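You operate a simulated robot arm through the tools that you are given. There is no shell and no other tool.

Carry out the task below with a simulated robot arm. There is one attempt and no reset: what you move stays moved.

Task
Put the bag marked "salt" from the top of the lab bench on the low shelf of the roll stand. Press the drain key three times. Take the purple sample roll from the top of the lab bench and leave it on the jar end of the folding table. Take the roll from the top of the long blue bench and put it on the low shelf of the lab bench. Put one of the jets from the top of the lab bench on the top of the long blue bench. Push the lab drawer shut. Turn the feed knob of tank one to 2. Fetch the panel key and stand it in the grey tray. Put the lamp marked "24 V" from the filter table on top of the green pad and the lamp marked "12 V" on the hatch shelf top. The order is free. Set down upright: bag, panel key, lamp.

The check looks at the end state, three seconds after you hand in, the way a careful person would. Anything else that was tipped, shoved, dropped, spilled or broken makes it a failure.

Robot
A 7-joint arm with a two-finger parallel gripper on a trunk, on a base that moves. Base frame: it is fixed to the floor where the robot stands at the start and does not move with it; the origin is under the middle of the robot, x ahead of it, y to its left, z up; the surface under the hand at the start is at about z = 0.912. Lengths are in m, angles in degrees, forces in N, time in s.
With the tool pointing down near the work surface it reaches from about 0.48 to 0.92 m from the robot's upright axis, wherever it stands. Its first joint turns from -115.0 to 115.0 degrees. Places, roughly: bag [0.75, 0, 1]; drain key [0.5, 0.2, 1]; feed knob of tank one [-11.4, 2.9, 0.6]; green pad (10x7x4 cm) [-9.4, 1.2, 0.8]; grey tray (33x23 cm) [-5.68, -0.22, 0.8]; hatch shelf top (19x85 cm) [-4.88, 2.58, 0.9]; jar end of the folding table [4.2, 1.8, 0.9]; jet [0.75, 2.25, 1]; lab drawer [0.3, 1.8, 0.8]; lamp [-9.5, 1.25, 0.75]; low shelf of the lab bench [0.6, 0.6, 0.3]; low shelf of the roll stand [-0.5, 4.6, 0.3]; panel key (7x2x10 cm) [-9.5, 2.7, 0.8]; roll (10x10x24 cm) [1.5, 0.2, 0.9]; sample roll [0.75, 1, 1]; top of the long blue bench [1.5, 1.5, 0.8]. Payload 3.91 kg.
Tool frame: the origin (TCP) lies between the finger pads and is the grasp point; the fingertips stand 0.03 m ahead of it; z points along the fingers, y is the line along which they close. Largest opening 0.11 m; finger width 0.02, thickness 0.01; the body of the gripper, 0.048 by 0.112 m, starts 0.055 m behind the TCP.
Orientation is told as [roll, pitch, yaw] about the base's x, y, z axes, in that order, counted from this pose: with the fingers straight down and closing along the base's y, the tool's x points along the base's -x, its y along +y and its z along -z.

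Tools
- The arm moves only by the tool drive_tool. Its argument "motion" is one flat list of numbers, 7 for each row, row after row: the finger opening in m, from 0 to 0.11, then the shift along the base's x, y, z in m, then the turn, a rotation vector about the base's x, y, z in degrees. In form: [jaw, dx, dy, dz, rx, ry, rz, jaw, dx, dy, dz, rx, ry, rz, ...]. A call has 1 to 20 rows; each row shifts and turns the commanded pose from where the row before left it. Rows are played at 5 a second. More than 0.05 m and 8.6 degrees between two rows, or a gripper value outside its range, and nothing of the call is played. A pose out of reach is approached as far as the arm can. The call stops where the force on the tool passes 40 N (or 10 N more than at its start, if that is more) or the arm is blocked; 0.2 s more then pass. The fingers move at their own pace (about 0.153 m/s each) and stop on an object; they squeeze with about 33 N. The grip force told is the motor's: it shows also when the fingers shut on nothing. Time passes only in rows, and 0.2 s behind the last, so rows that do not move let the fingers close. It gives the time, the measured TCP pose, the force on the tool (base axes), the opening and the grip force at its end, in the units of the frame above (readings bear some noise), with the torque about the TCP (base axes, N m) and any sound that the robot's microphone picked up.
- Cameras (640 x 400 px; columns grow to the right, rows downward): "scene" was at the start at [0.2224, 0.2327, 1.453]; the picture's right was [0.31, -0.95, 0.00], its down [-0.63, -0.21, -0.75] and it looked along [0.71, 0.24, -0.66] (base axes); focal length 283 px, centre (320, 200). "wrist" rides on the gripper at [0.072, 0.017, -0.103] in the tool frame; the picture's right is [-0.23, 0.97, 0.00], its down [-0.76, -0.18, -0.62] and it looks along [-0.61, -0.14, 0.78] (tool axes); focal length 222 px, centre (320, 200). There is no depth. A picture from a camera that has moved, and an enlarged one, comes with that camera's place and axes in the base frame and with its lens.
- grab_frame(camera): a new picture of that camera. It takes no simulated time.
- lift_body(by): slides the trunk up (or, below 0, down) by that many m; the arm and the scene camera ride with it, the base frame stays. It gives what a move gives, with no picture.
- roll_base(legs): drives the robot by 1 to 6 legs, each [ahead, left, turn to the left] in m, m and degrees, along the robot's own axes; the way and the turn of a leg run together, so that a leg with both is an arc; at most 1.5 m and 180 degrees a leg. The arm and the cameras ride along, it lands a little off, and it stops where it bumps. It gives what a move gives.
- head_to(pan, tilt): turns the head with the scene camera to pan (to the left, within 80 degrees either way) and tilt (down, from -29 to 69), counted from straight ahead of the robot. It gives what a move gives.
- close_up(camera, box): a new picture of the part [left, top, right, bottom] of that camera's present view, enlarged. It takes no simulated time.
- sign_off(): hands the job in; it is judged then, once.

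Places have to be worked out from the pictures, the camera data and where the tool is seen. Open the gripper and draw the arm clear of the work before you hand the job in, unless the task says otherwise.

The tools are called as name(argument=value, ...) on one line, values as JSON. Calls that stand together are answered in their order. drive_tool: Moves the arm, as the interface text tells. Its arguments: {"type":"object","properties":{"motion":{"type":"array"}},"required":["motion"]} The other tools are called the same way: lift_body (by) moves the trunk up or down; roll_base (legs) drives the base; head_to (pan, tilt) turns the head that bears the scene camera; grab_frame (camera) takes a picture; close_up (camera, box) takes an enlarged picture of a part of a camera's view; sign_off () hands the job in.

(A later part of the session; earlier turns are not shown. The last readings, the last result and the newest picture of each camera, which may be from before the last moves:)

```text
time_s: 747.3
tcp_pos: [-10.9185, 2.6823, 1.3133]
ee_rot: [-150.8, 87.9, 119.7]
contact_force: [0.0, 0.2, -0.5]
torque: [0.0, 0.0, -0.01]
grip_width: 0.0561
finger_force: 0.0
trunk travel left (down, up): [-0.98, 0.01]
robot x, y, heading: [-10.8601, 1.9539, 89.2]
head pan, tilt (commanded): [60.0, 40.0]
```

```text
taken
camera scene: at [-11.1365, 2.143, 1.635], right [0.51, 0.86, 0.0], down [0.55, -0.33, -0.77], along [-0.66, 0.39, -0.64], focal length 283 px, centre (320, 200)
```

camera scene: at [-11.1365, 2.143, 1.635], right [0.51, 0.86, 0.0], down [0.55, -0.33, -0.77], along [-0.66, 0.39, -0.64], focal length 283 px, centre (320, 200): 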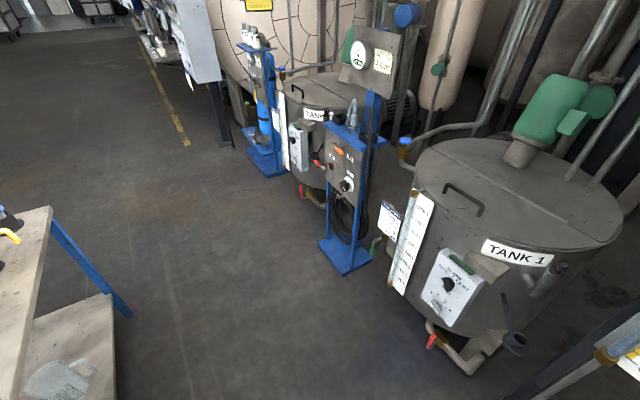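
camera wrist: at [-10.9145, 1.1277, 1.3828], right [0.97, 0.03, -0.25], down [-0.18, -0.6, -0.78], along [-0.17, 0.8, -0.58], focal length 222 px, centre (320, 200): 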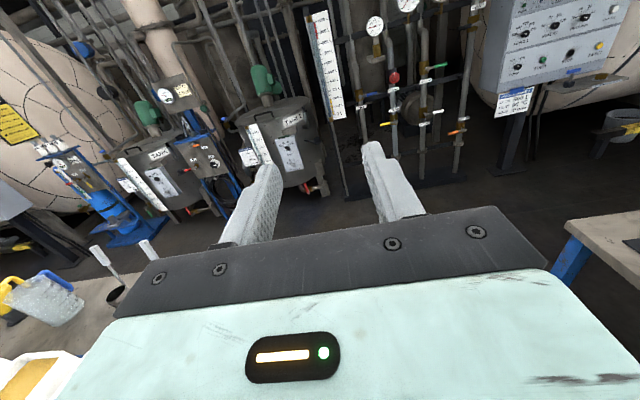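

The tank, its panel and a tall scale board to the right are in view. I draw the hand in 6 cm, move 7 cm ahead for clearance to the table behind, and strafe left in front of the tank.

drive_tool(motion=[0.056, 0, -0.03, 0, -1.8, 0, 0, 0.056, 0, -0.03, 0, 0, 0, 0])

roll_base(legs=[[0.07, 0, 0.6], [0, 0.52, 0]])

head_to(pan=-10, tilt=40)

grab_frame(camera="scene")

grab_frame(camera="wrist")

```text
time_s: 747.9
tcp_pos: [-10.9183, 2.6237, 1.3148]
ee_rot: [-92.9, 88.9, 177.4]
contact_force: [-0.2, -0.1, -0.3]
torque: [0.02, -0.01, 0.0]
grip_width: 0.0558
finger_force: 0.0
trunk travel left (down, up): [-0.98, 0.01]
robot x, y, heading: [-10.8616, 1.955, 89.2]
head pan, tilt (commanded): [60.0, 40.0]
```

```text
time_s: 751.6
tcp_pos: [-11.4476, 2.6934, 1.3152]
ee_rot: [-93.7, 88.9, 177.3]
contact_force: [0.2, 0.2, -0.1]
torque: [-0.01, -0.03, 0.03]
grip_width: 0.056
finger_force: 0.0
trunk travel left (down, up): [-0.98, 0.01]
robot x, y, heading: [-11.3816, 2.0246, 89.8]
head pan, tilt (commanded): [60.0, 40.0]
```

```text
time_s: 753.0
tcp_pos: [-11.447, 2.6936, 1.3161]
ee_rot: [-93.6, 88.9, 177.1]
contact_force: [0.0, -0.6, -0.2]
torque: [0.0, -0.02, 0.01]
grip_width: 0.0561
finger_force: 0.0
trunk travel left (down, up): [-0.98, 0.01]
robot x, y, heading: [-11.3843, 2.0247, 89.6]
head pan, tilt (commanded): [-10.0, 40.0]
```

```text
taken
camera scene: at [-11.5723, 2.2531, 1.635], right [0.98, -0.18, 0.0], down [-0.11, -0.63, -0.77], along [0.14, 0.75, -0.64], focal length 283 px, centre (320, 200)
```

scene: 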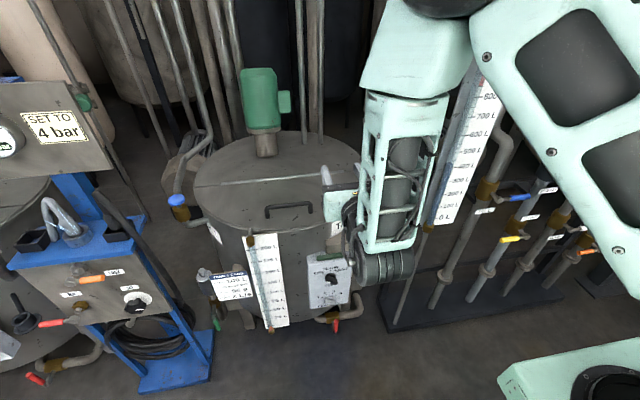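

```text
taken
camera wrist: at [-11.427, 2.5913, 1.3875], right [0.97, 0.02, -0.25], down [-0.18, -0.63, -0.76], along [-0.17, 0.78, -0.6], focal length 222 px, centre (320, 200)
```

wrist: 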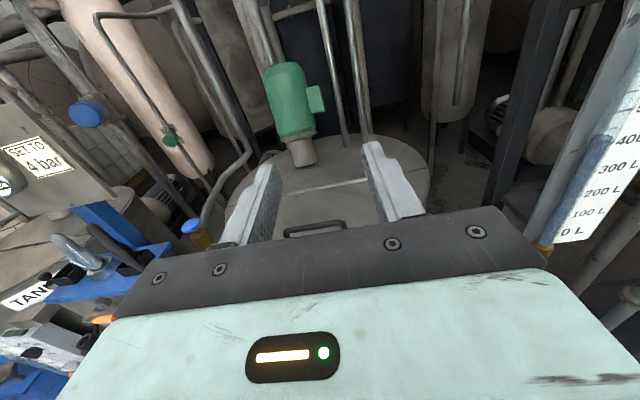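

I'm in front of tank 1. I enlarge the panel from here to read the FEED dial.

close_up(camera="scene", box=[280, 240, 380, 340])

lift_body(by=-0.3)

close_up(camera="scene", box=[280, 190, 400, 310])

grab_frame(camera="wrist")

```text
4.00 times, centred on (330, 290) of scene
camera zoom: at [-11.5723, 2.2531, 1.635], right [0.98, -0.18, 0.0], down [-0.11, -0.63, -0.77], along [0.14, 0.75, -0.64], focal length 1133 px, centre (280, -160)
```

zoom: 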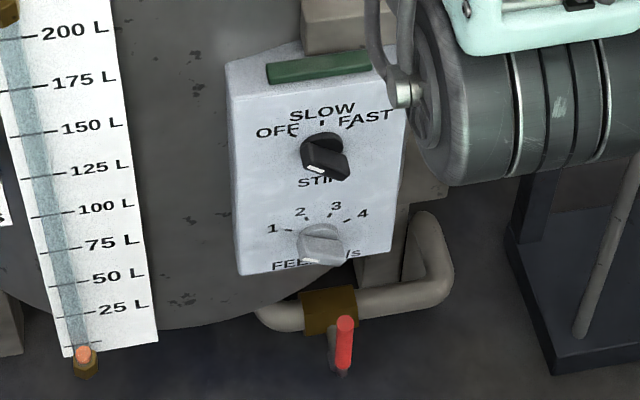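

```text
time_s: 756.0
tcp_pos: [-11.4464, 2.6936, 1.0154]
ee_rot: [-93.6, 88.9, 177.3]
contact_force: [0.4, 0.5, -0.1]
torque: [-0.03, 0.02, 0.02]
grip_width: 0.0562
finger_force: 0.0
trunk travel left (down, up): [-0.68, 0.31]
robot x, y, heading: [-11.3774, 2.0227, 90.0]
head pan, tilt (commanded): [-10.0, 40.0]
```

```text
3.33 times, centred on (340, 250) of scene
camera zoom: at [-11.5722, 2.2531, 1.3351], right [0.98, -0.18, 0.0], down [-0.11, -0.63, -0.77], along [0.14, 0.75, -0.64], focal length 944 px, centre (253, 33)
```

zoom: 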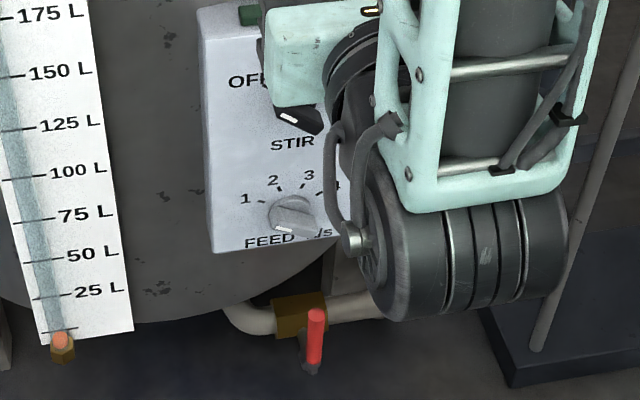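

```text
taken
camera wrist: at [-11.427, 2.5912, 1.0875], right [0.97, 0.02, -0.25], down [-0.18, -0.63, -0.76], along [-0.17, 0.78, -0.6], focal length 222 px, centre (320, 200)
```

wrist: 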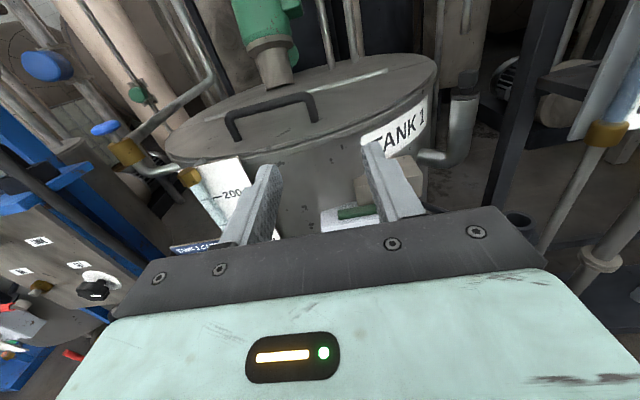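

The FEED dial has marks 1–4 across its top; I need a straight look at its pointer. I lower the trunk 0.25 m so the wrist camera faces the panel.

lift_body(by=-0.25)

grab_frame(camera="wrist")

close_up(camera="wrist", box=[220, 60, 440, 220])

```text
time_s: 758.6
tcp_pos: [-11.4474, 2.6935, 0.7656]
ee_rot: [-93.6, 88.9, 177.3]
contact_force: [0.1, 0.2, -0.5]
torque: [-0.04, 0.01, -0.01]
grip_width: 0.056
finger_force: 0.1
trunk travel left (down, up): [-0.43, 0.56]
robot x, y, heading: [-11.3822, 2.028, 89.5]
head pan, tilt (commanded): [-10.0, 40.0]
```

```text
taken
camera wrist: at [-11.4271, 2.5912, 0.8375], right [0.97, 0.02, -0.25], down [-0.18, -0.63, -0.76], along [-0.17, 0.78, -0.6], focal length 222 px, centre (320, 200)
```

wrist: 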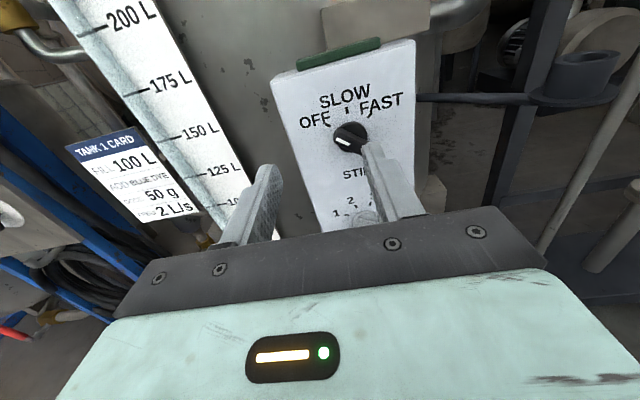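

```text
2.50 times, centred on (330, 140) of wrist
camera zoom: at [-11.4271, 2.5912, 0.8375], right [0.97, 0.02, -0.25], down [-0.18, -0.63, -0.76], along [-0.17, 0.78, -0.6], focal length 555 px, centre (295, 350)
```

zoom: 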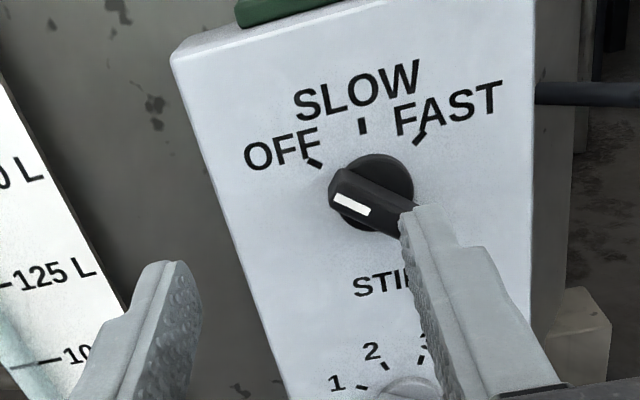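

The STIR knob shows how these pointers work (white line on the pointing end). From two views the FEED knob is at about [−11.425, 2.86, 0.559]; I lower the hand another 0.13 m to read it.

lift_body(by=-0.14)

grab_frame(camera="wrist")

close_up(camera="wrist", box=[260, 80, 420, 220])

grab_frame(camera="scene")

```text
time_s: 760.2
tcp_pos: [-11.4477, 2.694, 0.625]
ee_rot: [-93.7, 88.9, 177.2]
contact_force: [-0.3, 1.0, 1.1]
torque: [0.01, -0.02, 0.0]
grip_width: 0.0559
finger_force: 0.0
trunk travel left (down, up): [-0.29, 0.7]
robot x, y, heading: [-11.3805, 2.0253, 89.8]
head pan, tilt (commanded): [-10.0, 40.0]
```

```text
taken
camera wrist: at [-11.427, 2.5912, 0.6975], right [0.97, 0.02, -0.25], down [-0.18, -0.63, -0.76], along [-0.17, 0.78, -0.6], focal length 222 px, centre (320, 200)
```

wrist: 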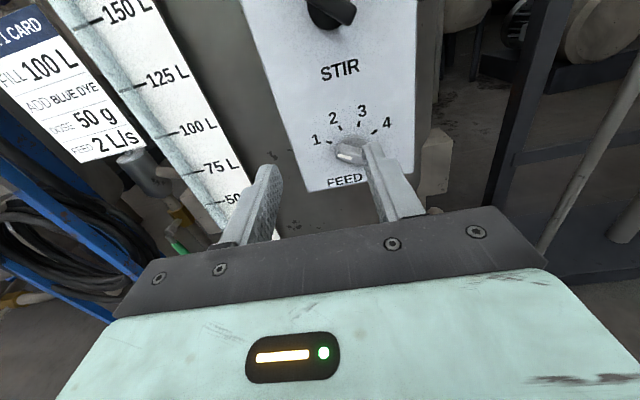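

```text
2.86 times, centred on (340, 150) of wrist
camera zoom: at [-11.427, 2.5912, 0.6975], right [0.97, 0.02, -0.25], down [-0.18, -0.63, -0.76], along [-0.17, 0.78, -0.6], focal length 635 px, centre (263, 343)
```

zoom: 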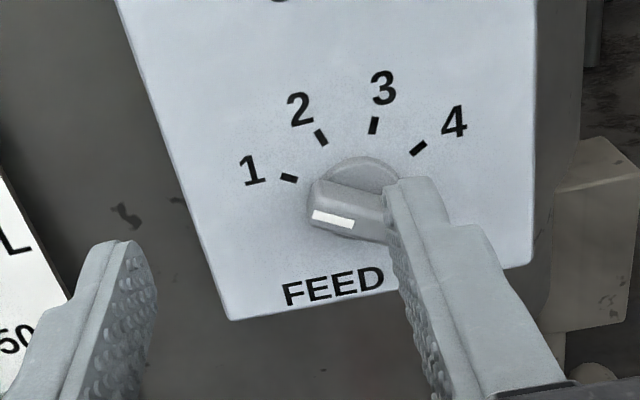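

```text
taken
camera scene: at [-11.5722, 2.253, 0.9451], right [0.98, -0.18, 0.0], down [-0.11, -0.63, -0.77], along [0.14, 0.75, -0.64], focal length 283 px, centre (320, 200)
```

scene: 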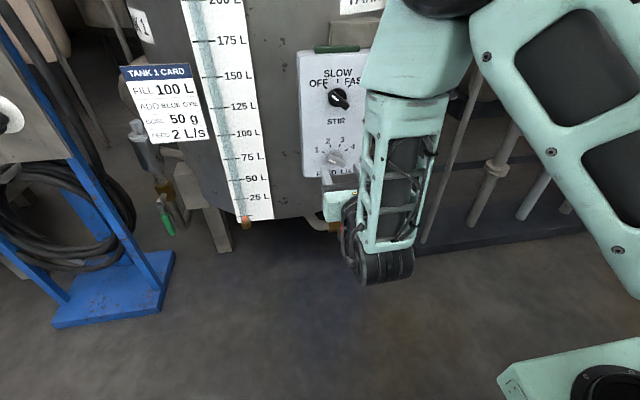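

Now it reads clearly: FEED points at 1, and from the tick positions the marks are about 40° apart around the centre [−11.4215, 0.554] on the panel face y≈2.881. To grip the pointer bar on its flat sides I centre on the knob and roll the hand 120°.

drive_tool(motion=[0.05, 0.013, 0, -0.035, 0, 0, -1.2, 0.05, 0.013, 0, -0.036, 0, 0, 0, 0.05, 0, 0, 0, 0, 8, 0, 0.05, 0, 0, 0, 0, 8, 0, 0.05, 0, 0, 0, 0, 8, 0, 0.05, 0, 0, 0, 0, 8, 0, 0.05, 0, 0, 0, 0, 8, 0, 0.05, 0, 0, 0, 0, 8, 0, 0.05, 0, 0, 0, 0, 8, 0, 0.05, 0, 0, 0, 0, 8, 0, 0.05, 0, 0, 0, 0, 8, 0, 0.05, 0, 0, 0, 0, 8, 0, 0.05, 0, 0, 0, 0, 8, 0, 0.05, 0, 0, 0, 0, 8, 0, 0.05, 0, 0, 0, 0, 8, 0, 0.05, 0, 0, 0, 0, 8, 0, 0.05, 0, 0, 0, 0, 8, 0])

grab_frame(camera="wrist")

grab_frame(camera="scene")

```text
time_s: 763.8
tcp_pos: [-11.4207, 2.6944, 0.5546]
ee_rot: [-89.8, -31.2, 180.0]
contact_force: [-1.3, 0.1, -0.1]
torque: [0.0, 0.03, 0.02]
grip_width: 0.05
finger_force: 0.1
trunk travel left (down, up): [-0.29, 0.7]
robot x, y, heading: [-11.3835, 2.0265, 90.0]
head pan, tilt (commanded): [-10.0, 40.0]
```

```text
taken
camera wrist: at [-11.368, 2.5909, 0.503], right [-0.7, 0.0, -0.71], down [-0.56, -0.62, 0.55], along [-0.45, 0.78, 0.43], focal length 222 px, centre (320, 200)
```

wrist: 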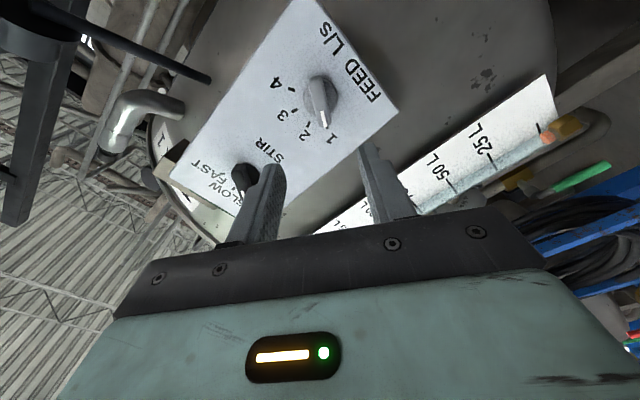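

```text
taken
camera scene: at [-11.5722, 2.253, 0.945], right [0.98, -0.18, 0.0], down [-0.11, -0.63, -0.77], along [0.14, 0.75, -0.64], focal length 283 px, centre (320, 200)
```

scene: 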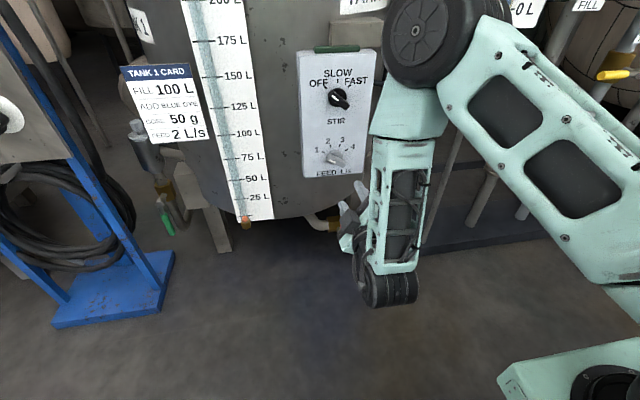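

The hand is centred on the FEED knob with the closing axis square to its pointer bar (about 149°). I advance toward it in steps.

drive_tool(motion=[0.05, 0, 0.04, 0, 0, 0, 0, 0.05, 0, 0.04, 0, 0, 0, 0, 0.05, 0, 0.02, 0, 0, 0, 0, 0.05, 0, 0.015, 0, 0, 0, 0])

grab_frame(camera="wrist")

close_up(camera="wrist", box=[220, 60, 440, 220])

```text
time_s: 764.8
tcp_pos: [-11.4214, 2.8122, 0.5541]
ee_rot: [-89.7, -31.0, 179.8]
contact_force: [0.3, 0.0, -0.3]
torque: [-0.02, -0.03, 0.05]
grip_width: 0.05
finger_force: 0.0
trunk travel left (down, up): [-0.29, 0.7]
robot x, y, heading: [-11.3871, 2.025, 89.9]
head pan, tilt (commanded): [-10.0, 40.0]
```

```text
taken
camera wrist: at [-11.3678, 2.7084, 0.502], right [-0.7, 0.0, -0.72], down [-0.56, -0.62, 0.55], along [-0.45, 0.78, 0.43], focal length 222 px, centre (320, 200)
```

wrist: 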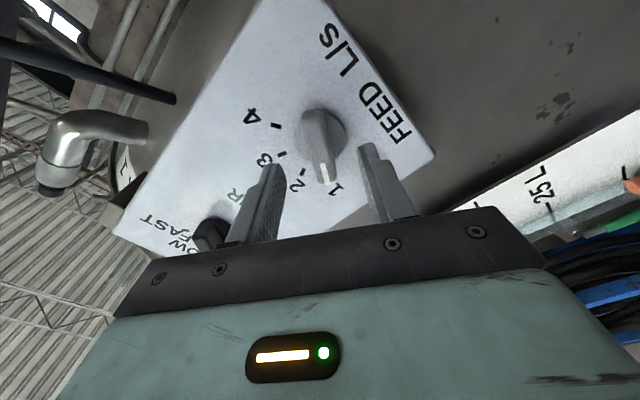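

```text
2.50 times, centred on (330, 140) of wrist
camera zoom: at [-11.3678, 2.7084, 0.502], right [-0.7, 0.0, -0.72], down [-0.56, -0.62, 0.55], along [-0.45, 0.78, 0.43], focal length 555 px, centre (295, 350)
```

zoom: 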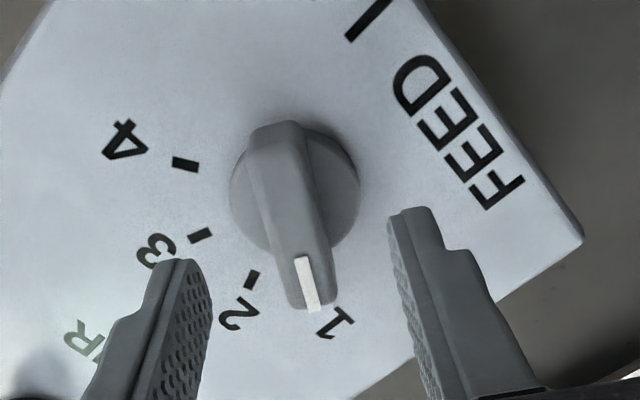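

The bar sits centred between the fingers. I advance 2.3 cm more and close on it.

drive_tool(motion=[0.05, 0, 0.012, 0, 0, 0, 0, 0.05, 0, 0.011, 0, 0, 0, 0])

close_up(camera="wrist", box=[220, 60, 440, 220])

```text
time_s: 765.4
tcp_pos: [-11.4229, 2.8334, 0.5539]
ee_rot: [-89.7, -31.1, 179.9]
contact_force: [0.5, -0.5, 0.6]
torque: [0.01, -0.01, 0.02]
grip_width: 0.05
finger_force: 0.1
trunk travel left (down, up): [-0.29, 0.7]
robot x, y, heading: [-11.3843, 2.0259, 89.8]
head pan, tilt (commanded): [-10.0, 40.0]
```

```text
2.50 times, centred on (330, 140) of wrist
camera zoom: at [-11.3682, 2.7301, 0.502], right [-0.7, 0.0, -0.72], down [-0.56, -0.62, 0.55], along [-0.45, 0.78, 0.43], focal length 555 px, centre (295, 350)
```

zoom: 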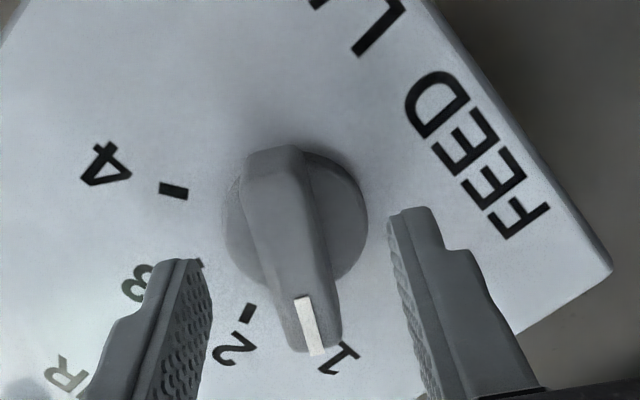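

The fingertips are about 1.5 cm past the bar's front. I close the fingers on it.

drive_tool(motion=[0, 0, 0.002, 0, 0, 0, 0, 0, 0, 0, 0, 0, 0, 0, 0, 0, 0, 0, 0, 0, 0])

close_up(camera="wrist", box=[220, 60, 440, 220])

```text
time_s: 766.2
tcp_pos: [-11.4218, 2.8345, 0.5529]
ee_rot: [-89.7, -31.1, 179.8]
contact_force: [-1.1, -14.9, -7.4]
torque: [0.49, 0.01, 0.27]
grip_width: 0.0159
finger_force: 45.1
trunk travel left (down, up): [-0.29, 0.7]
robot x, y, heading: [-11.3818, 2.029, 89.7]
head pan, tilt (commanded): [-10.0, 40.0]
```

```text
2.50 times, centred on (330, 140) of wrist
camera zoom: at [-11.3684, 2.7304, 0.5019], right [-0.7, -0.01, -0.72], down [-0.56, -0.62, 0.55], along [-0.45, 0.78, 0.43], focal length 555 px, centre (295, 350)
```

zoom: 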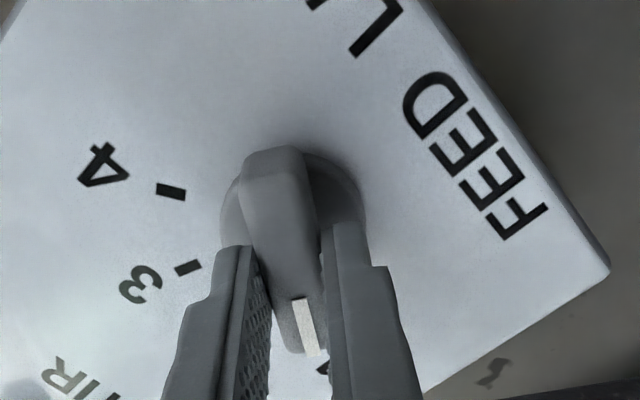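

The bar is gripped at 16 mm. I relieve 2 mm of push and turn clockwise 40° (five rows of 8°).

drive_tool(motion=[0, 0, -0.002, 0.001, 0, 0, 0, 0, 0, 0, 0, 0, 8, 0, 0, 0, 0, 0, 0, 8, 0, 0, 0, 0, 0, 0, 8, 0, 0, 0, 0, 0, 0, 8, 0, 0, 0, 0, 0, 0, 8, 0, 0, 0, 0, 0, 0, 0, 0])

close_up(camera="wrist", box=[220, 60, 440, 220])

close_up(camera="scene", box=[290, 90, 400, 190])

```text
time_s: 767.1
tcp_pos: [-11.4206, 2.8346, 0.553]
ee_rot: [-89.2, -46.7, 179.7]
contact_force: [-3.2, 15.7, -13.1]
torque: [0.54, -0.01, 0.28]
grip_width: 0.016
finger_force: 45.2
trunk travel left (down, up): [-0.29, 0.7]
robot x, y, heading: [-11.3804, 2.0239, 89.8]
head pan, tilt (commanded): [-10.0, 40.0]
stopped in row 4: the force on the tool passed its limit at 41 N (the readings are from after the stop); the commanded pose is now the measured one
```

```text
2.50 times, centred on (330, 140) of wrist
camera zoom: at [-11.3839, 2.7301, 0.4903], right [-0.86, -0.01, -0.5], down [-0.39, -0.62, 0.68], along [-0.32, 0.79, 0.53], focal length 555 px, centre (295, 350)
```

zoom: 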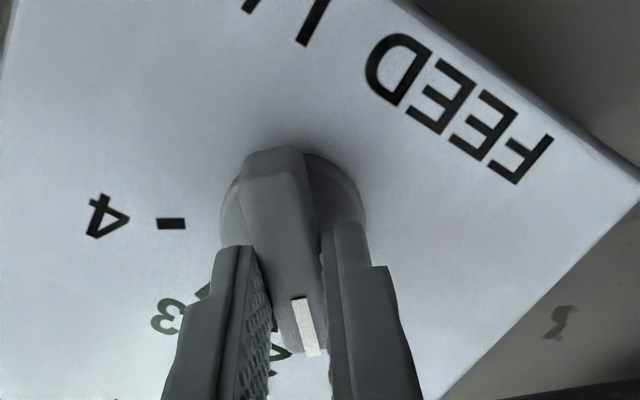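

```text
4.00 times, centred on (345, 140) of scene
camera zoom: at [-11.5725, 2.2543, 0.945], right [0.98, -0.18, 0.0], down [-0.11, -0.63, -0.77], along [0.14, 0.75, -0.64], focal length 1133 px, centre (220, 440)
```

zoom: 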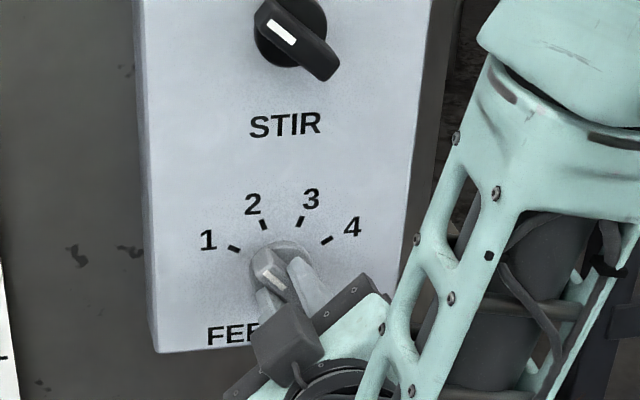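

The knob turned about 16° before side forces stopped it. I re-centre by a millimetre (forward and down) and continue the turn in smaller steps.

drive_tool(motion=[0, 0, 0.001, -0.0015, 0, 0, 0, 0, 0, 0, 0, 0, 4, 0, 0, 0, 0, 0, 0, 4, 0, 0, 0, 0, 0, 0, 4, 0])

close_up(camera="scene", box=[290, 90, 400, 190])

```text
time_s: 768.1
tcp_pos: [-11.4211, 2.8344, 0.5536]
ee_rot: [-89.5, -58.7, 179.7]
contact_force: [-0.1, -2.1, -1.6]
torque: [-0.31, -0.05, -0.54]
grip_width: 0.0159
finger_force: 45.2
trunk travel left (down, up): [-0.29, 0.7]
robot x, y, heading: [-11.3837, 2.0238, 89.7]
head pan, tilt (commanded): [-10.0, 40.0]
```

```text
4.00 times, centred on (345, 140) of scene
camera zoom: at [-11.5723, 2.2534, 0.9451], right [0.98, -0.18, 0.0], down [-0.11, -0.63, -0.77], along [0.14, 0.75, -0.64], focal length 1133 px, centre (220, 440)
```

zoom: 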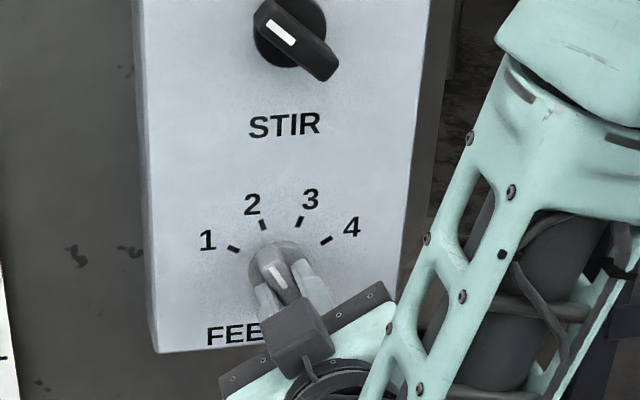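

The turn so far is about 28° with the forces now small. I add 12° more to reach about 40°.

drive_tool(motion=[0, 0, 0, 0, 0, 4, 0, 0, 0, 0, 0, 0, 4, 0, 0, 0, 0, 0, 0, 4, 0, 0, 0, 0, 0, 0, 0, 0])

close_up(camera="scene", box=[290, 90, 400, 190])

close_up(camera="wrist", box=[220, 60, 440, 220])

```text
time_s: 769.1
tcp_pos: [-11.4207, 2.8343, 0.5538]
ee_rot: [-89.1, -70.8, 179.3]
contact_force: [10.8, -20.3, -0.4]
torque: [1.17, 0.03, -0.15]
grip_width: 0.016
finger_force: 45.4
trunk travel left (down, up): [-0.29, 0.7]
robot x, y, heading: [-11.3862, 2.0212, 89.6]
head pan, tilt (commanded): [-10.0, 40.0]
```

```text
4.00 times, centred on (345, 140) of scene
camera zoom: at [-11.572, 2.253, 0.9452], right [0.98, -0.18, 0.0], down [-0.11, -0.63, -0.77], along [0.14, 0.75, -0.64], focal length 1133 px, centre (220, 440)
```

zoom: 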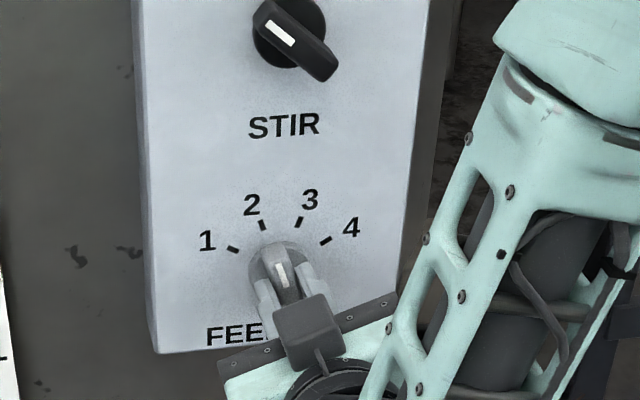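

```text
2.50 times, centred on (330, 140) of wrist
camera zoom: at [-11.4126, 2.7303, 0.4805], right [-0.99, 0.0, -0.11], down [-0.08, -0.62, 0.78], along [-0.07, 0.79, 0.62], focal length 555 px, centre (295, 350)
```

zoom: 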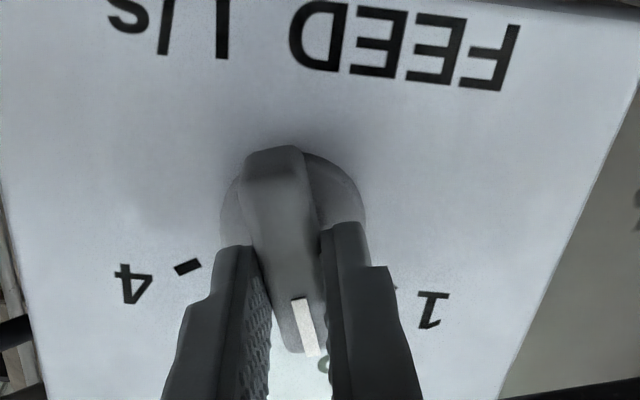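

The turn totals about 40°. I open, back off and read the dial.

drive_tool(motion=[0.03, 0, 0, 0, 0, 0, 0, 0.05, 0, 0, 0, 0, 0, 0, 0.05, 0, -0.01, 0, 0, 0, 0, 0.05, 0, -0.03, 0, 0, 0, 0, 0.05, 0, -0.04, 0, 0, 0, 0, 0.05, 0, -0.04, 0, 0, 0, 0])

close_up(camera="wrist", box=[220, 40, 440, 220])

close_up(camera="scene", box=[290, 90, 400, 190])

```text
time_s: 770.5
tcp_pos: [-11.421, 2.7137, 0.5552]
ee_rot: [-89.4, -70.7, 179.6]
contact_force: [0.1, 0.2, -0.5]
torque: [-0.03, -0.01, 0.04]
grip_width: 0.0499
finger_force: 0.1
trunk travel left (down, up): [-0.29, 0.7]
robot x, y, heading: [-11.3843, 2.0271, 89.8]
head pan, tilt (commanded): [-10.0, 40.0]
```

```text
2.22 times, centred on (330, 130) of wrist
camera zoom: at [-11.4129, 2.6101, 0.4818], right [-0.99, 0.0, -0.11], down [-0.08, -0.62, 0.78], along [-0.07, 0.78, 0.62], focal length 494 px, centre (298, 356)
```

zoom: 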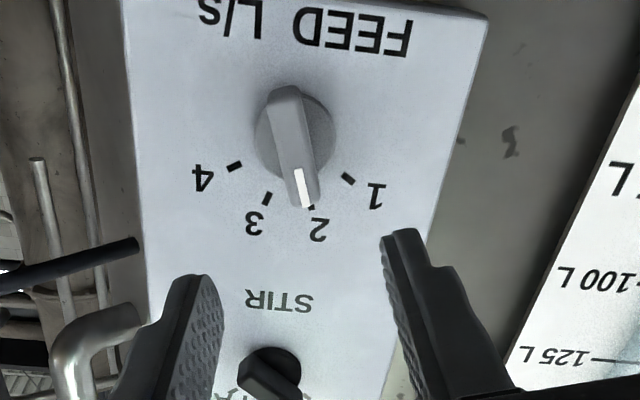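

```text
4.00 times, centred on (345, 140) of scene
camera zoom: at [-11.5723, 2.2535, 0.945], right [0.98, -0.18, 0.0], down [-0.11, -0.63, -0.77], along [0.14, 0.75, -0.64], focal length 1133 px, centre (220, 440)
```

zoom: 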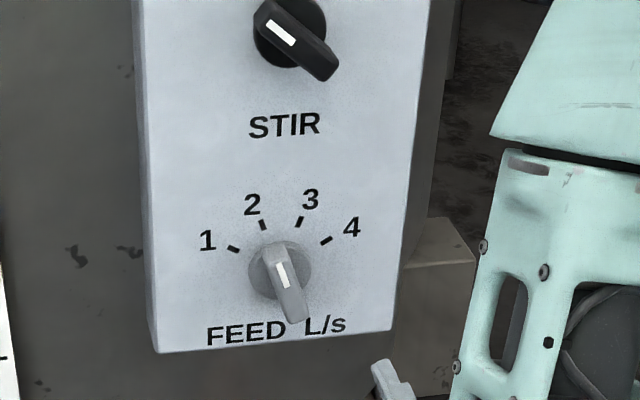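

Both views put the pointer on 2 (40° from its start on 1). I raise the trunk clear of the tank and turn the tool back to a plain downward pose.

lift_body(by=0.4)

lift_body(by=0.3)

drive_tool(motion=[0.05, 0, 0, 0, 0, 8, 0, 0.05, 0, 0, 0, 0, 8, 0, 0.05, 0, 0, 0, 0, 4, 0, 0.05, 0, -0.02, 0, -8.5, 0, 0, 0.05, 0, -0.02, 0, -8.5, 0, 0, 0.05, 0, -0.02, 0, -8.5, 0, 0, 0.05, 0, -0.02, 0, -8.5, 0, 0, 0.05, 0, 0, 0, -8.5, 0, 0, 0.05, 0, 0, 0, -8.5, 0, 0, 0.05, 0, 0, 0, -8.5, 0, 0, 0.05, 0, 0, 0, -8.5, 0, 0, 0.05, 0, 0, 0, -8.5, 0, 0, 0.05, 0, 0, 0, -8.5, 0, 0, 0.05, 0, 0, 0, -5, 0, 0])

grab_frame(camera="scene")

```text
time_s: 774.3
tcp_pos: [-11.4214, 2.714, 0.9555]
ee_rot: [-89.1, -70.7, 179.5]
contact_force: [0.9, -0.8, -0.2]
torque: [0.02, 0.0, 0.0]
grip_width: 0.0499
finger_force: 0.0
trunk travel left (down, up): [-0.69, 0.3]
robot x, y, heading: [-11.3847, 2.0243, 89.7]
head pan, tilt (commanded): [-10.0, 40.0]
```

```text
time_s: 777.3
tcp_pos: [-11.4215, 2.7145, 1.2551]
ee_rot: [-89.3, -70.8, 179.6]
contact_force: [0.3, 0.7, 0.0]
torque: [0.03, -0.01, -0.04]
grip_width: 0.05
finger_force: 0.0
trunk travel left (down, up): [-0.99, 0.0]
robot x, y, heading: [-11.3856, 2.0248, 89.7]
head pan, tilt (commanded): [-10.0, 40.0]
```

```text
time_s: 780.3
tcp_pos: [-11.4271, 2.642, 1.2533]
ee_rot: [0.5, 0.2, 89.3]
contact_force: [-0.3, 0.0, 0.7]
torque: [-0.01, 0.05, -0.01]
grip_width: 0.0499
finger_force: 0.1
out of reach, approached as far as the arm can: row 7
trunk travel left (down, up): [-0.99, 0.0]
robot x, y, heading: [-11.3858, 2.026, 89.8]
head pan, tilt (commanded): [-10.0, 40.0]
```

```text
taken
camera scene: at [-11.5723, 2.2535, 1.645], right [0.98, -0.18, 0.0], down [-0.11, -0.63, -0.77], along [0.14, 0.75, -0.64], focal length 283 px, centre (320, 200)
```

scene: 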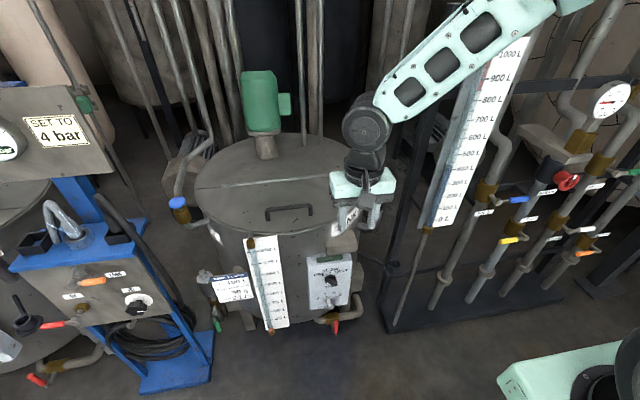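

The tool is back in its plain downward pose. I double-check the dial from here and then strafe right toward panel 1.

close_up(camera="scene", box=[290, 240, 370, 320])

drive_tool(motion=[0.05, 0, -0.03, 0.03, 0, 0, 0, 0.05, 0, -0.03, 0.03, 0, 0, 0])

roll_base(legs=[[0, -0.55, 0]])

head_to(pan=-40, tilt=35)

grab_frame(camera="scene")

```text
5.00 times, centred on (330, 280) of scene
camera zoom: at [-11.5723, 2.2535, 1.645], right [0.98, -0.18, 0.0], down [-0.11, -0.63, -0.77], along [0.14, 0.75, -0.64], focal length 1416 px, centre (270, -200)
```

zoom: 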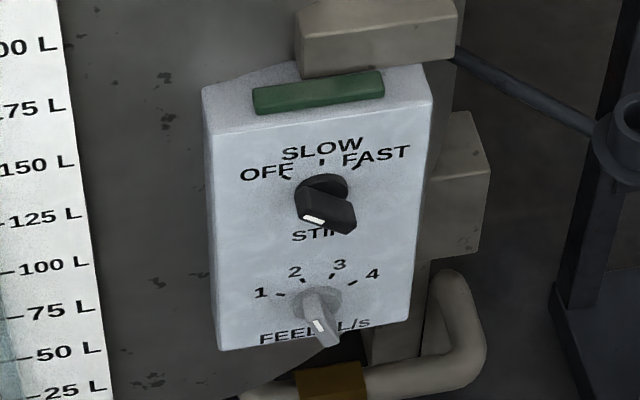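

```text
time_s: 780.9
tcp_pos: [-11.4259, 2.5837, 1.3134]
ee_rot: [0.4, 0.2, 89.3]
contact_force: [0.0, 1.6, -0.9]
torque: [-0.03, -0.02, 0.01]
grip_width: 0.0502
finger_force: 0.0
trunk travel left (down, up): [-0.99, 0.0]
robot x, y, heading: [-11.3833, 2.024, 90.0]
head pan, tilt (commanded): [-10.0, 40.0]
```

```text
time_s: 784.1
tcp_pos: [-10.8732, 2.5787, 1.3126]
ee_rot: [0.3, 0.2, 88.9]
contact_force: [0.3, 0.1, 0.4]
torque: [0.0, -0.04, 0.01]
grip_width: 0.05
finger_force: 0.0
trunk travel left (down, up): [-0.99, 0.0]
robot x, y, heading: [-10.83, 2.0219, 89.4]
head pan, tilt (commanded): [-10.0, 40.0]
```

```text
time_s: 785.0
tcp_pos: [-10.8716, 2.5796, 1.312]
ee_rot: [0.3, 0.1, 89.0]
contact_force: [1.0, 0.4, 0.7]
torque: [0.01, -0.02, -0.02]
grip_width: 0.0499
finger_force: 0.0
trunk travel left (down, up): [-0.99, 0.0]
robot x, y, heading: [-10.8355, 2.025, 89.7]
head pan, tilt (commanded): [-40.0, 35.0]
```

```text
taken
camera scene: at [-10.9789, 2.2345, 1.6526], right [0.76, -0.65, 0.0], down [-0.37, -0.44, -0.82], along [0.53, 0.62, -0.57], focal length 283 px, centre (320, 200)
```

scene: 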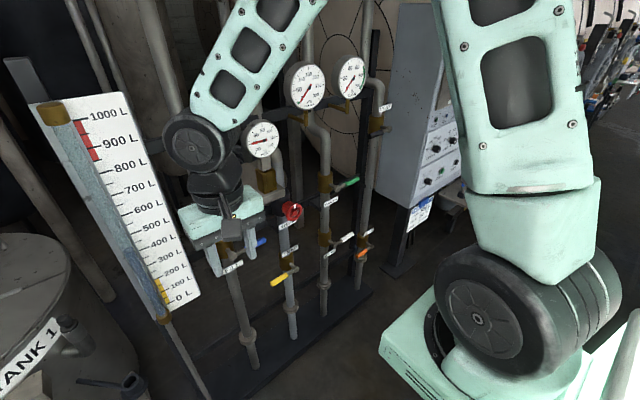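

The gauges and valves are close to the hand here, so I tuck the hand back to its starting pose relative to the robot before strafing on toward panel 1.

drive_tool(motion=[0.05, -0.03, -0.03, 0, 0, 0, 0, 0.05, -0.035, -0.03, 0, 0, 0, 0, 0.05, -0.035, -0.03, 0, 0, 0, 0, 0.05, -0.035, -0.03, 0, 0, 0, 0, 0.05, -0.035, -0.03, 0, 0, 0, 0, 0.05, -0.035, 0, 0, 0, 0, 0])

grab_frame(camera="scene")

roll_base(legs=[[0, -0.75, 0]])

grab_frame(camera="scene")

```text
time_s: 786.4
tcp_pos: [-11.0775, 2.4296, 1.3134]
ee_rot: [0.4, 0.1, 88.8]
contact_force: [0.4, 0.6, -0.2]
torque: [0.02, -0.02, 0.01]
grip_width: 0.0502
finger_force: 0.0
trunk travel left (down, up): [-0.99, 0.0]
robot x, y, heading: [-10.8344, 2.0214, 89.4]
head pan, tilt (commanded): [-40.0, 35.0]
```

```text
taken
camera scene: at [-10.9783, 2.2342, 1.6527], right [0.76, -0.65, 0.0], down [-0.37, -0.44, -0.82], along [0.53, 0.62, -0.57], focal length 283 px, centre (320, 200)
```

scene: 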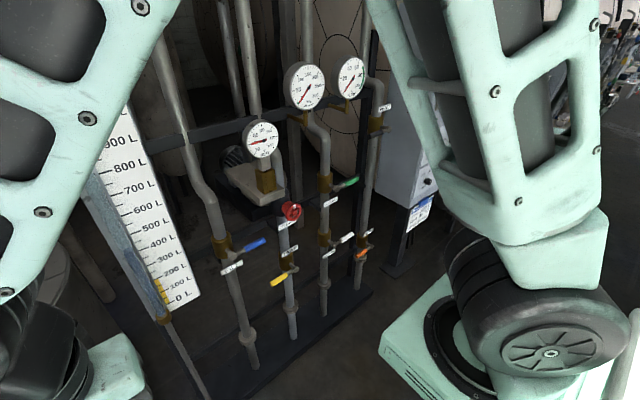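

```text
time_s: 790.5
tcp_pos: [-10.3271, 2.4226, 1.3133]
ee_rot: [0.4, 0.1, 88.5]
contact_force: [-0.9, -0.2, 0.2]
torque: [0.02, 0.03, 0.0]
grip_width: 0.0502
finger_force: 0.1
trunk travel left (down, up): [-0.99, 0.0]
robot x, y, heading: [-10.0825, 2.0107, 89.2]
head pan, tilt (commanded): [-40.0, 35.0]
```

```text
taken
camera scene: at [-10.2287, 2.2255, 1.6526], right [0.76, -0.66, 0.0], down [-0.38, -0.43, -0.82], along [0.54, 0.62, -0.57], focal length 283 px, centre (320, 200)
```

scene: 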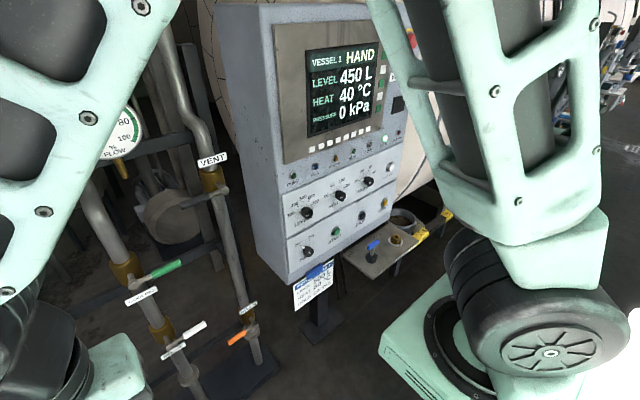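

Panel 1's small side shelf with a blue-topped key is visible. I strafe 0.55 m further right and look at it closely.

roll_base(legs=[[0, -0.5, 0.8]])

head_to(pan=-10, tilt=45)

grab_frame(camera="scene")

grab_frame(camera="wrist")

```text
time_s: 793.4
tcp_pos: [-9.835, 2.4151, 1.3131]
ee_rot: [0.4, 0.2, 89.4]
contact_force: [0.2, 0.4, 0.6]
torque: [0.0, -0.04, 0.01]
grip_width: 0.0502
finger_force: 0.1
trunk travel left (down, up): [-0.99, 0.0]
robot x, y, heading: [-9.5865, 2.0069, 90.0]
head pan, tilt (commanded): [-40.0, 35.0]
```

```text
time_s: 794.4
tcp_pos: [-9.8351, 2.415, 1.3135]
ee_rot: [0.4, 0.2, 89.5]
contact_force: [-0.5, -0.3, 0.2]
torque: [0.02, -0.01, 0.0]
grip_width: 0.0499
finger_force: 0.0
trunk travel left (down, up): [-0.99, 0.0]
robot x, y, heading: [-9.5865, 2.0091, 89.8]
head pan, tilt (commanded): [-10.0, 45.0]
```

```text
taken
camera scene: at [-9.7778, 2.2318, 1.6378], right [0.98, -0.18, 0.0], down [-0.12, -0.7, -0.71], along [0.12, 0.7, -0.71], focal length 283 px, centre (320, 200)
```

scene: 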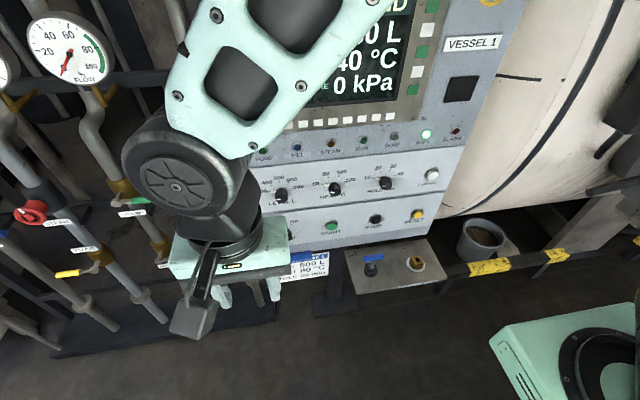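

```text
taken
camera wrist: at [-9.853, 2.3425, 1.4169], right [-0.97, 0.24, 0.01], down [0.19, 0.76, 0.62], along [0.14, 0.6, -0.78], focal length 222 px, centre (320, 200)
```

wrist: 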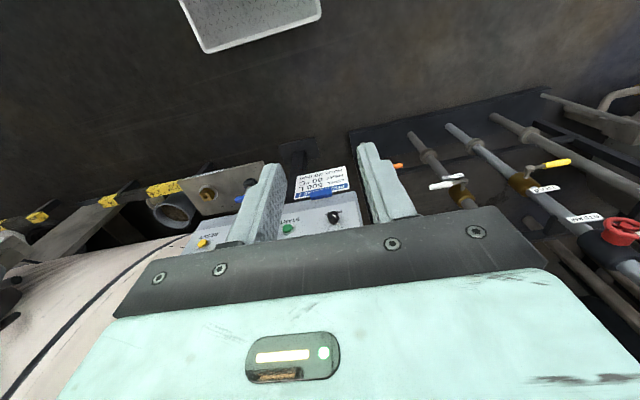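

The blue-topped key is on the plate at the panel's lower right. I enlarge it.

close_up(camera="scene", box=[330, 230, 460, 310])

close_up(camera="wrist", box=[160, 140, 280, 240])

```text
4.92 times, centred on (395, 270) of scene
camera zoom: at [-9.7778, 2.2318, 1.6378], right [0.98, -0.18, 0.0], down [-0.12, -0.7, -0.71], along [0.12, 0.7, -0.71], focal length 1394 px, centre (-49, -145)
```

zoom: 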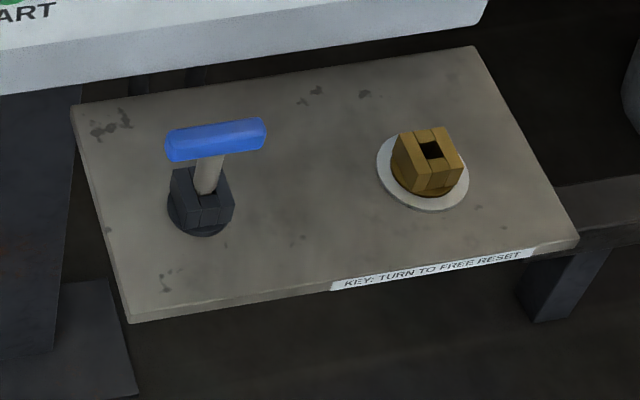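

```text
4.00 times, centred on (220, 190) of wrist
camera zoom: at [-9.853, 2.3425, 1.4169], right [-0.97, 0.24, 0.01], down [0.19, 0.76, 0.62], along [0.14, 0.6, -0.78], focal length 888 px, centre (720, 240)
```

zoom: 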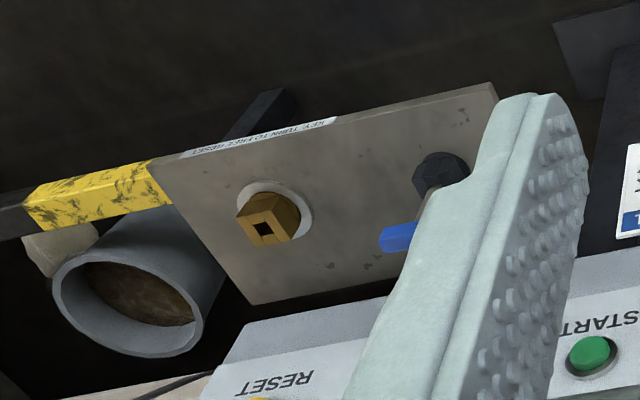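

The key is a T: blue 7 cm handle on a stem, standing in a black socket at about [−9.526, 2.686], with the panel's lower edge just above and behind it. A hand pitched 45° and closing on the handle's two ends fits. I move in front of it, pitch the hand and open it.

drive_tool(motion=[0.095, 0.043, 0, 0, 0, 0, 0, 0.095, 0.043, 0, 0, 0, 0, 0, 0.095, 0.043, 0, 0, 0, 0, 0, 0.095, 0.043, 0, 0, 0, 0, 0, 0.095, 0.043, 0, 0, 0, 0, 0, 0.095, 0.043, 0, 0, 0, 0, 0, 0.095, 0.047, 0, 0, 0, 0, 0, 0.095, 0, 0, 0, 7.5, 0, 0, 0.095, 0, 0, 0, 7.5, 0, 0, 0.095, 0, 0, 0, 7.5, 0, 0, 0.095, 0, 0, 0, 7.5, 0, 0, 0.095, 0, 0, 0, 7.5, 0, 0, 0.095, 0, 0, 0, 7.5, 0, 0])

grab_frame(camera="wrist")

grab_frame(camera="scene")

```text
time_s: 797.2
tcp_pos: [-9.6187, 2.5648, 1.4106]
ee_rot: [0.9, -44.8, 89.1]
contact_force: [0.6, -0.5, 0.7]
torque: [0.0, 0.01, 0.03]
grip_width: 0.0951
finger_force: 0.1
out of reach, approached as far as the arm can: row 5, 6, 7, 8, 9, 10, 11, 12, 13
trunk travel left (down, up): [-0.99, 0.0]
robot x, y, heading: [-9.5884, 2.0085, 89.7]
head pan, tilt (commanded): [-10.0, 45.0]
```

```text
taken
camera wrist: at [-9.6363, 2.441, 1.4332], right [-0.97, 0.16, 0.17], down [0.19, 0.1, 0.98], along [0.14, 0.98, -0.13], focal length 222 px, centre (320, 200)
```

wrist: 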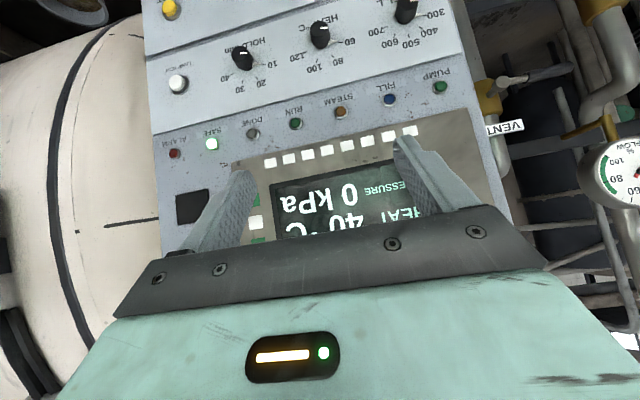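

```text
taken
camera scene: at [-9.7777, 2.2317, 1.6378], right [0.98, -0.17, 0.0], down [-0.12, -0.7, -0.71], along [0.12, 0.7, -0.71], focal length 283 px, centre (320, 200)
```

scene: 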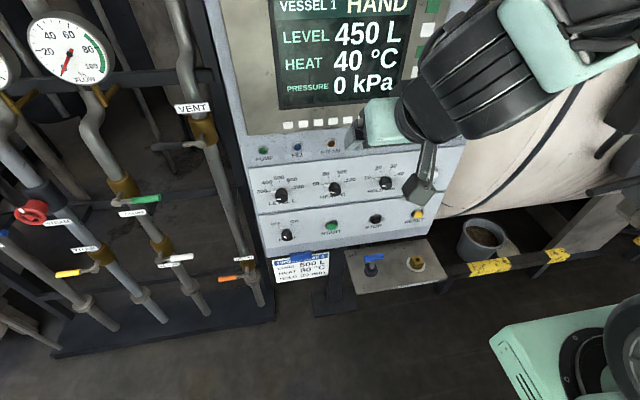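

The hand is too near the robot's axis for that pose, so it came out higher and nearer the panel. I step it over to x≈−9.53 and down in front of the panel in small pieces.

drive_tool(motion=[0.095, 0.03, 0, -0.03, 0, 0, 0, 0.095, 0.03, 0, -0.03, 0, 0, 0, 0.095, 0.03, 0, -0.03, 0, 0, 0])

grab_frame(camera="wrist")

```text
time_s: 798.0
tcp_pos: [-9.5616, 2.6267, 1.3484]
ee_rot: [0.9, -44.7, 89.1]
contact_force: [-0.6, -0.1, 0.5]
torque: [0.02, -0.03, 0.0]
grip_width: 0.0952
finger_force: 0.1
out of reach, approached as far as the arm can: row 1, 2, 3
trunk travel left (down, up): [-0.99, 0.0]
robot x, y, heading: [-9.5868, 2.0111, 90.0]
head pan, tilt (commanded): [-10.0, 45.0]
```

```text
taken
camera wrist: at [-9.5789, 2.5027, 1.3712], right [-0.97, 0.17, 0.17], down [0.19, 0.1, 0.98], along [0.14, 0.98, -0.13], focal length 222 px, centre (320, 200)
```

wrist: 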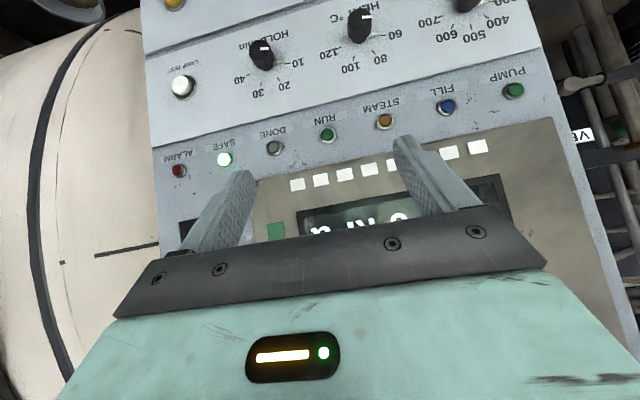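

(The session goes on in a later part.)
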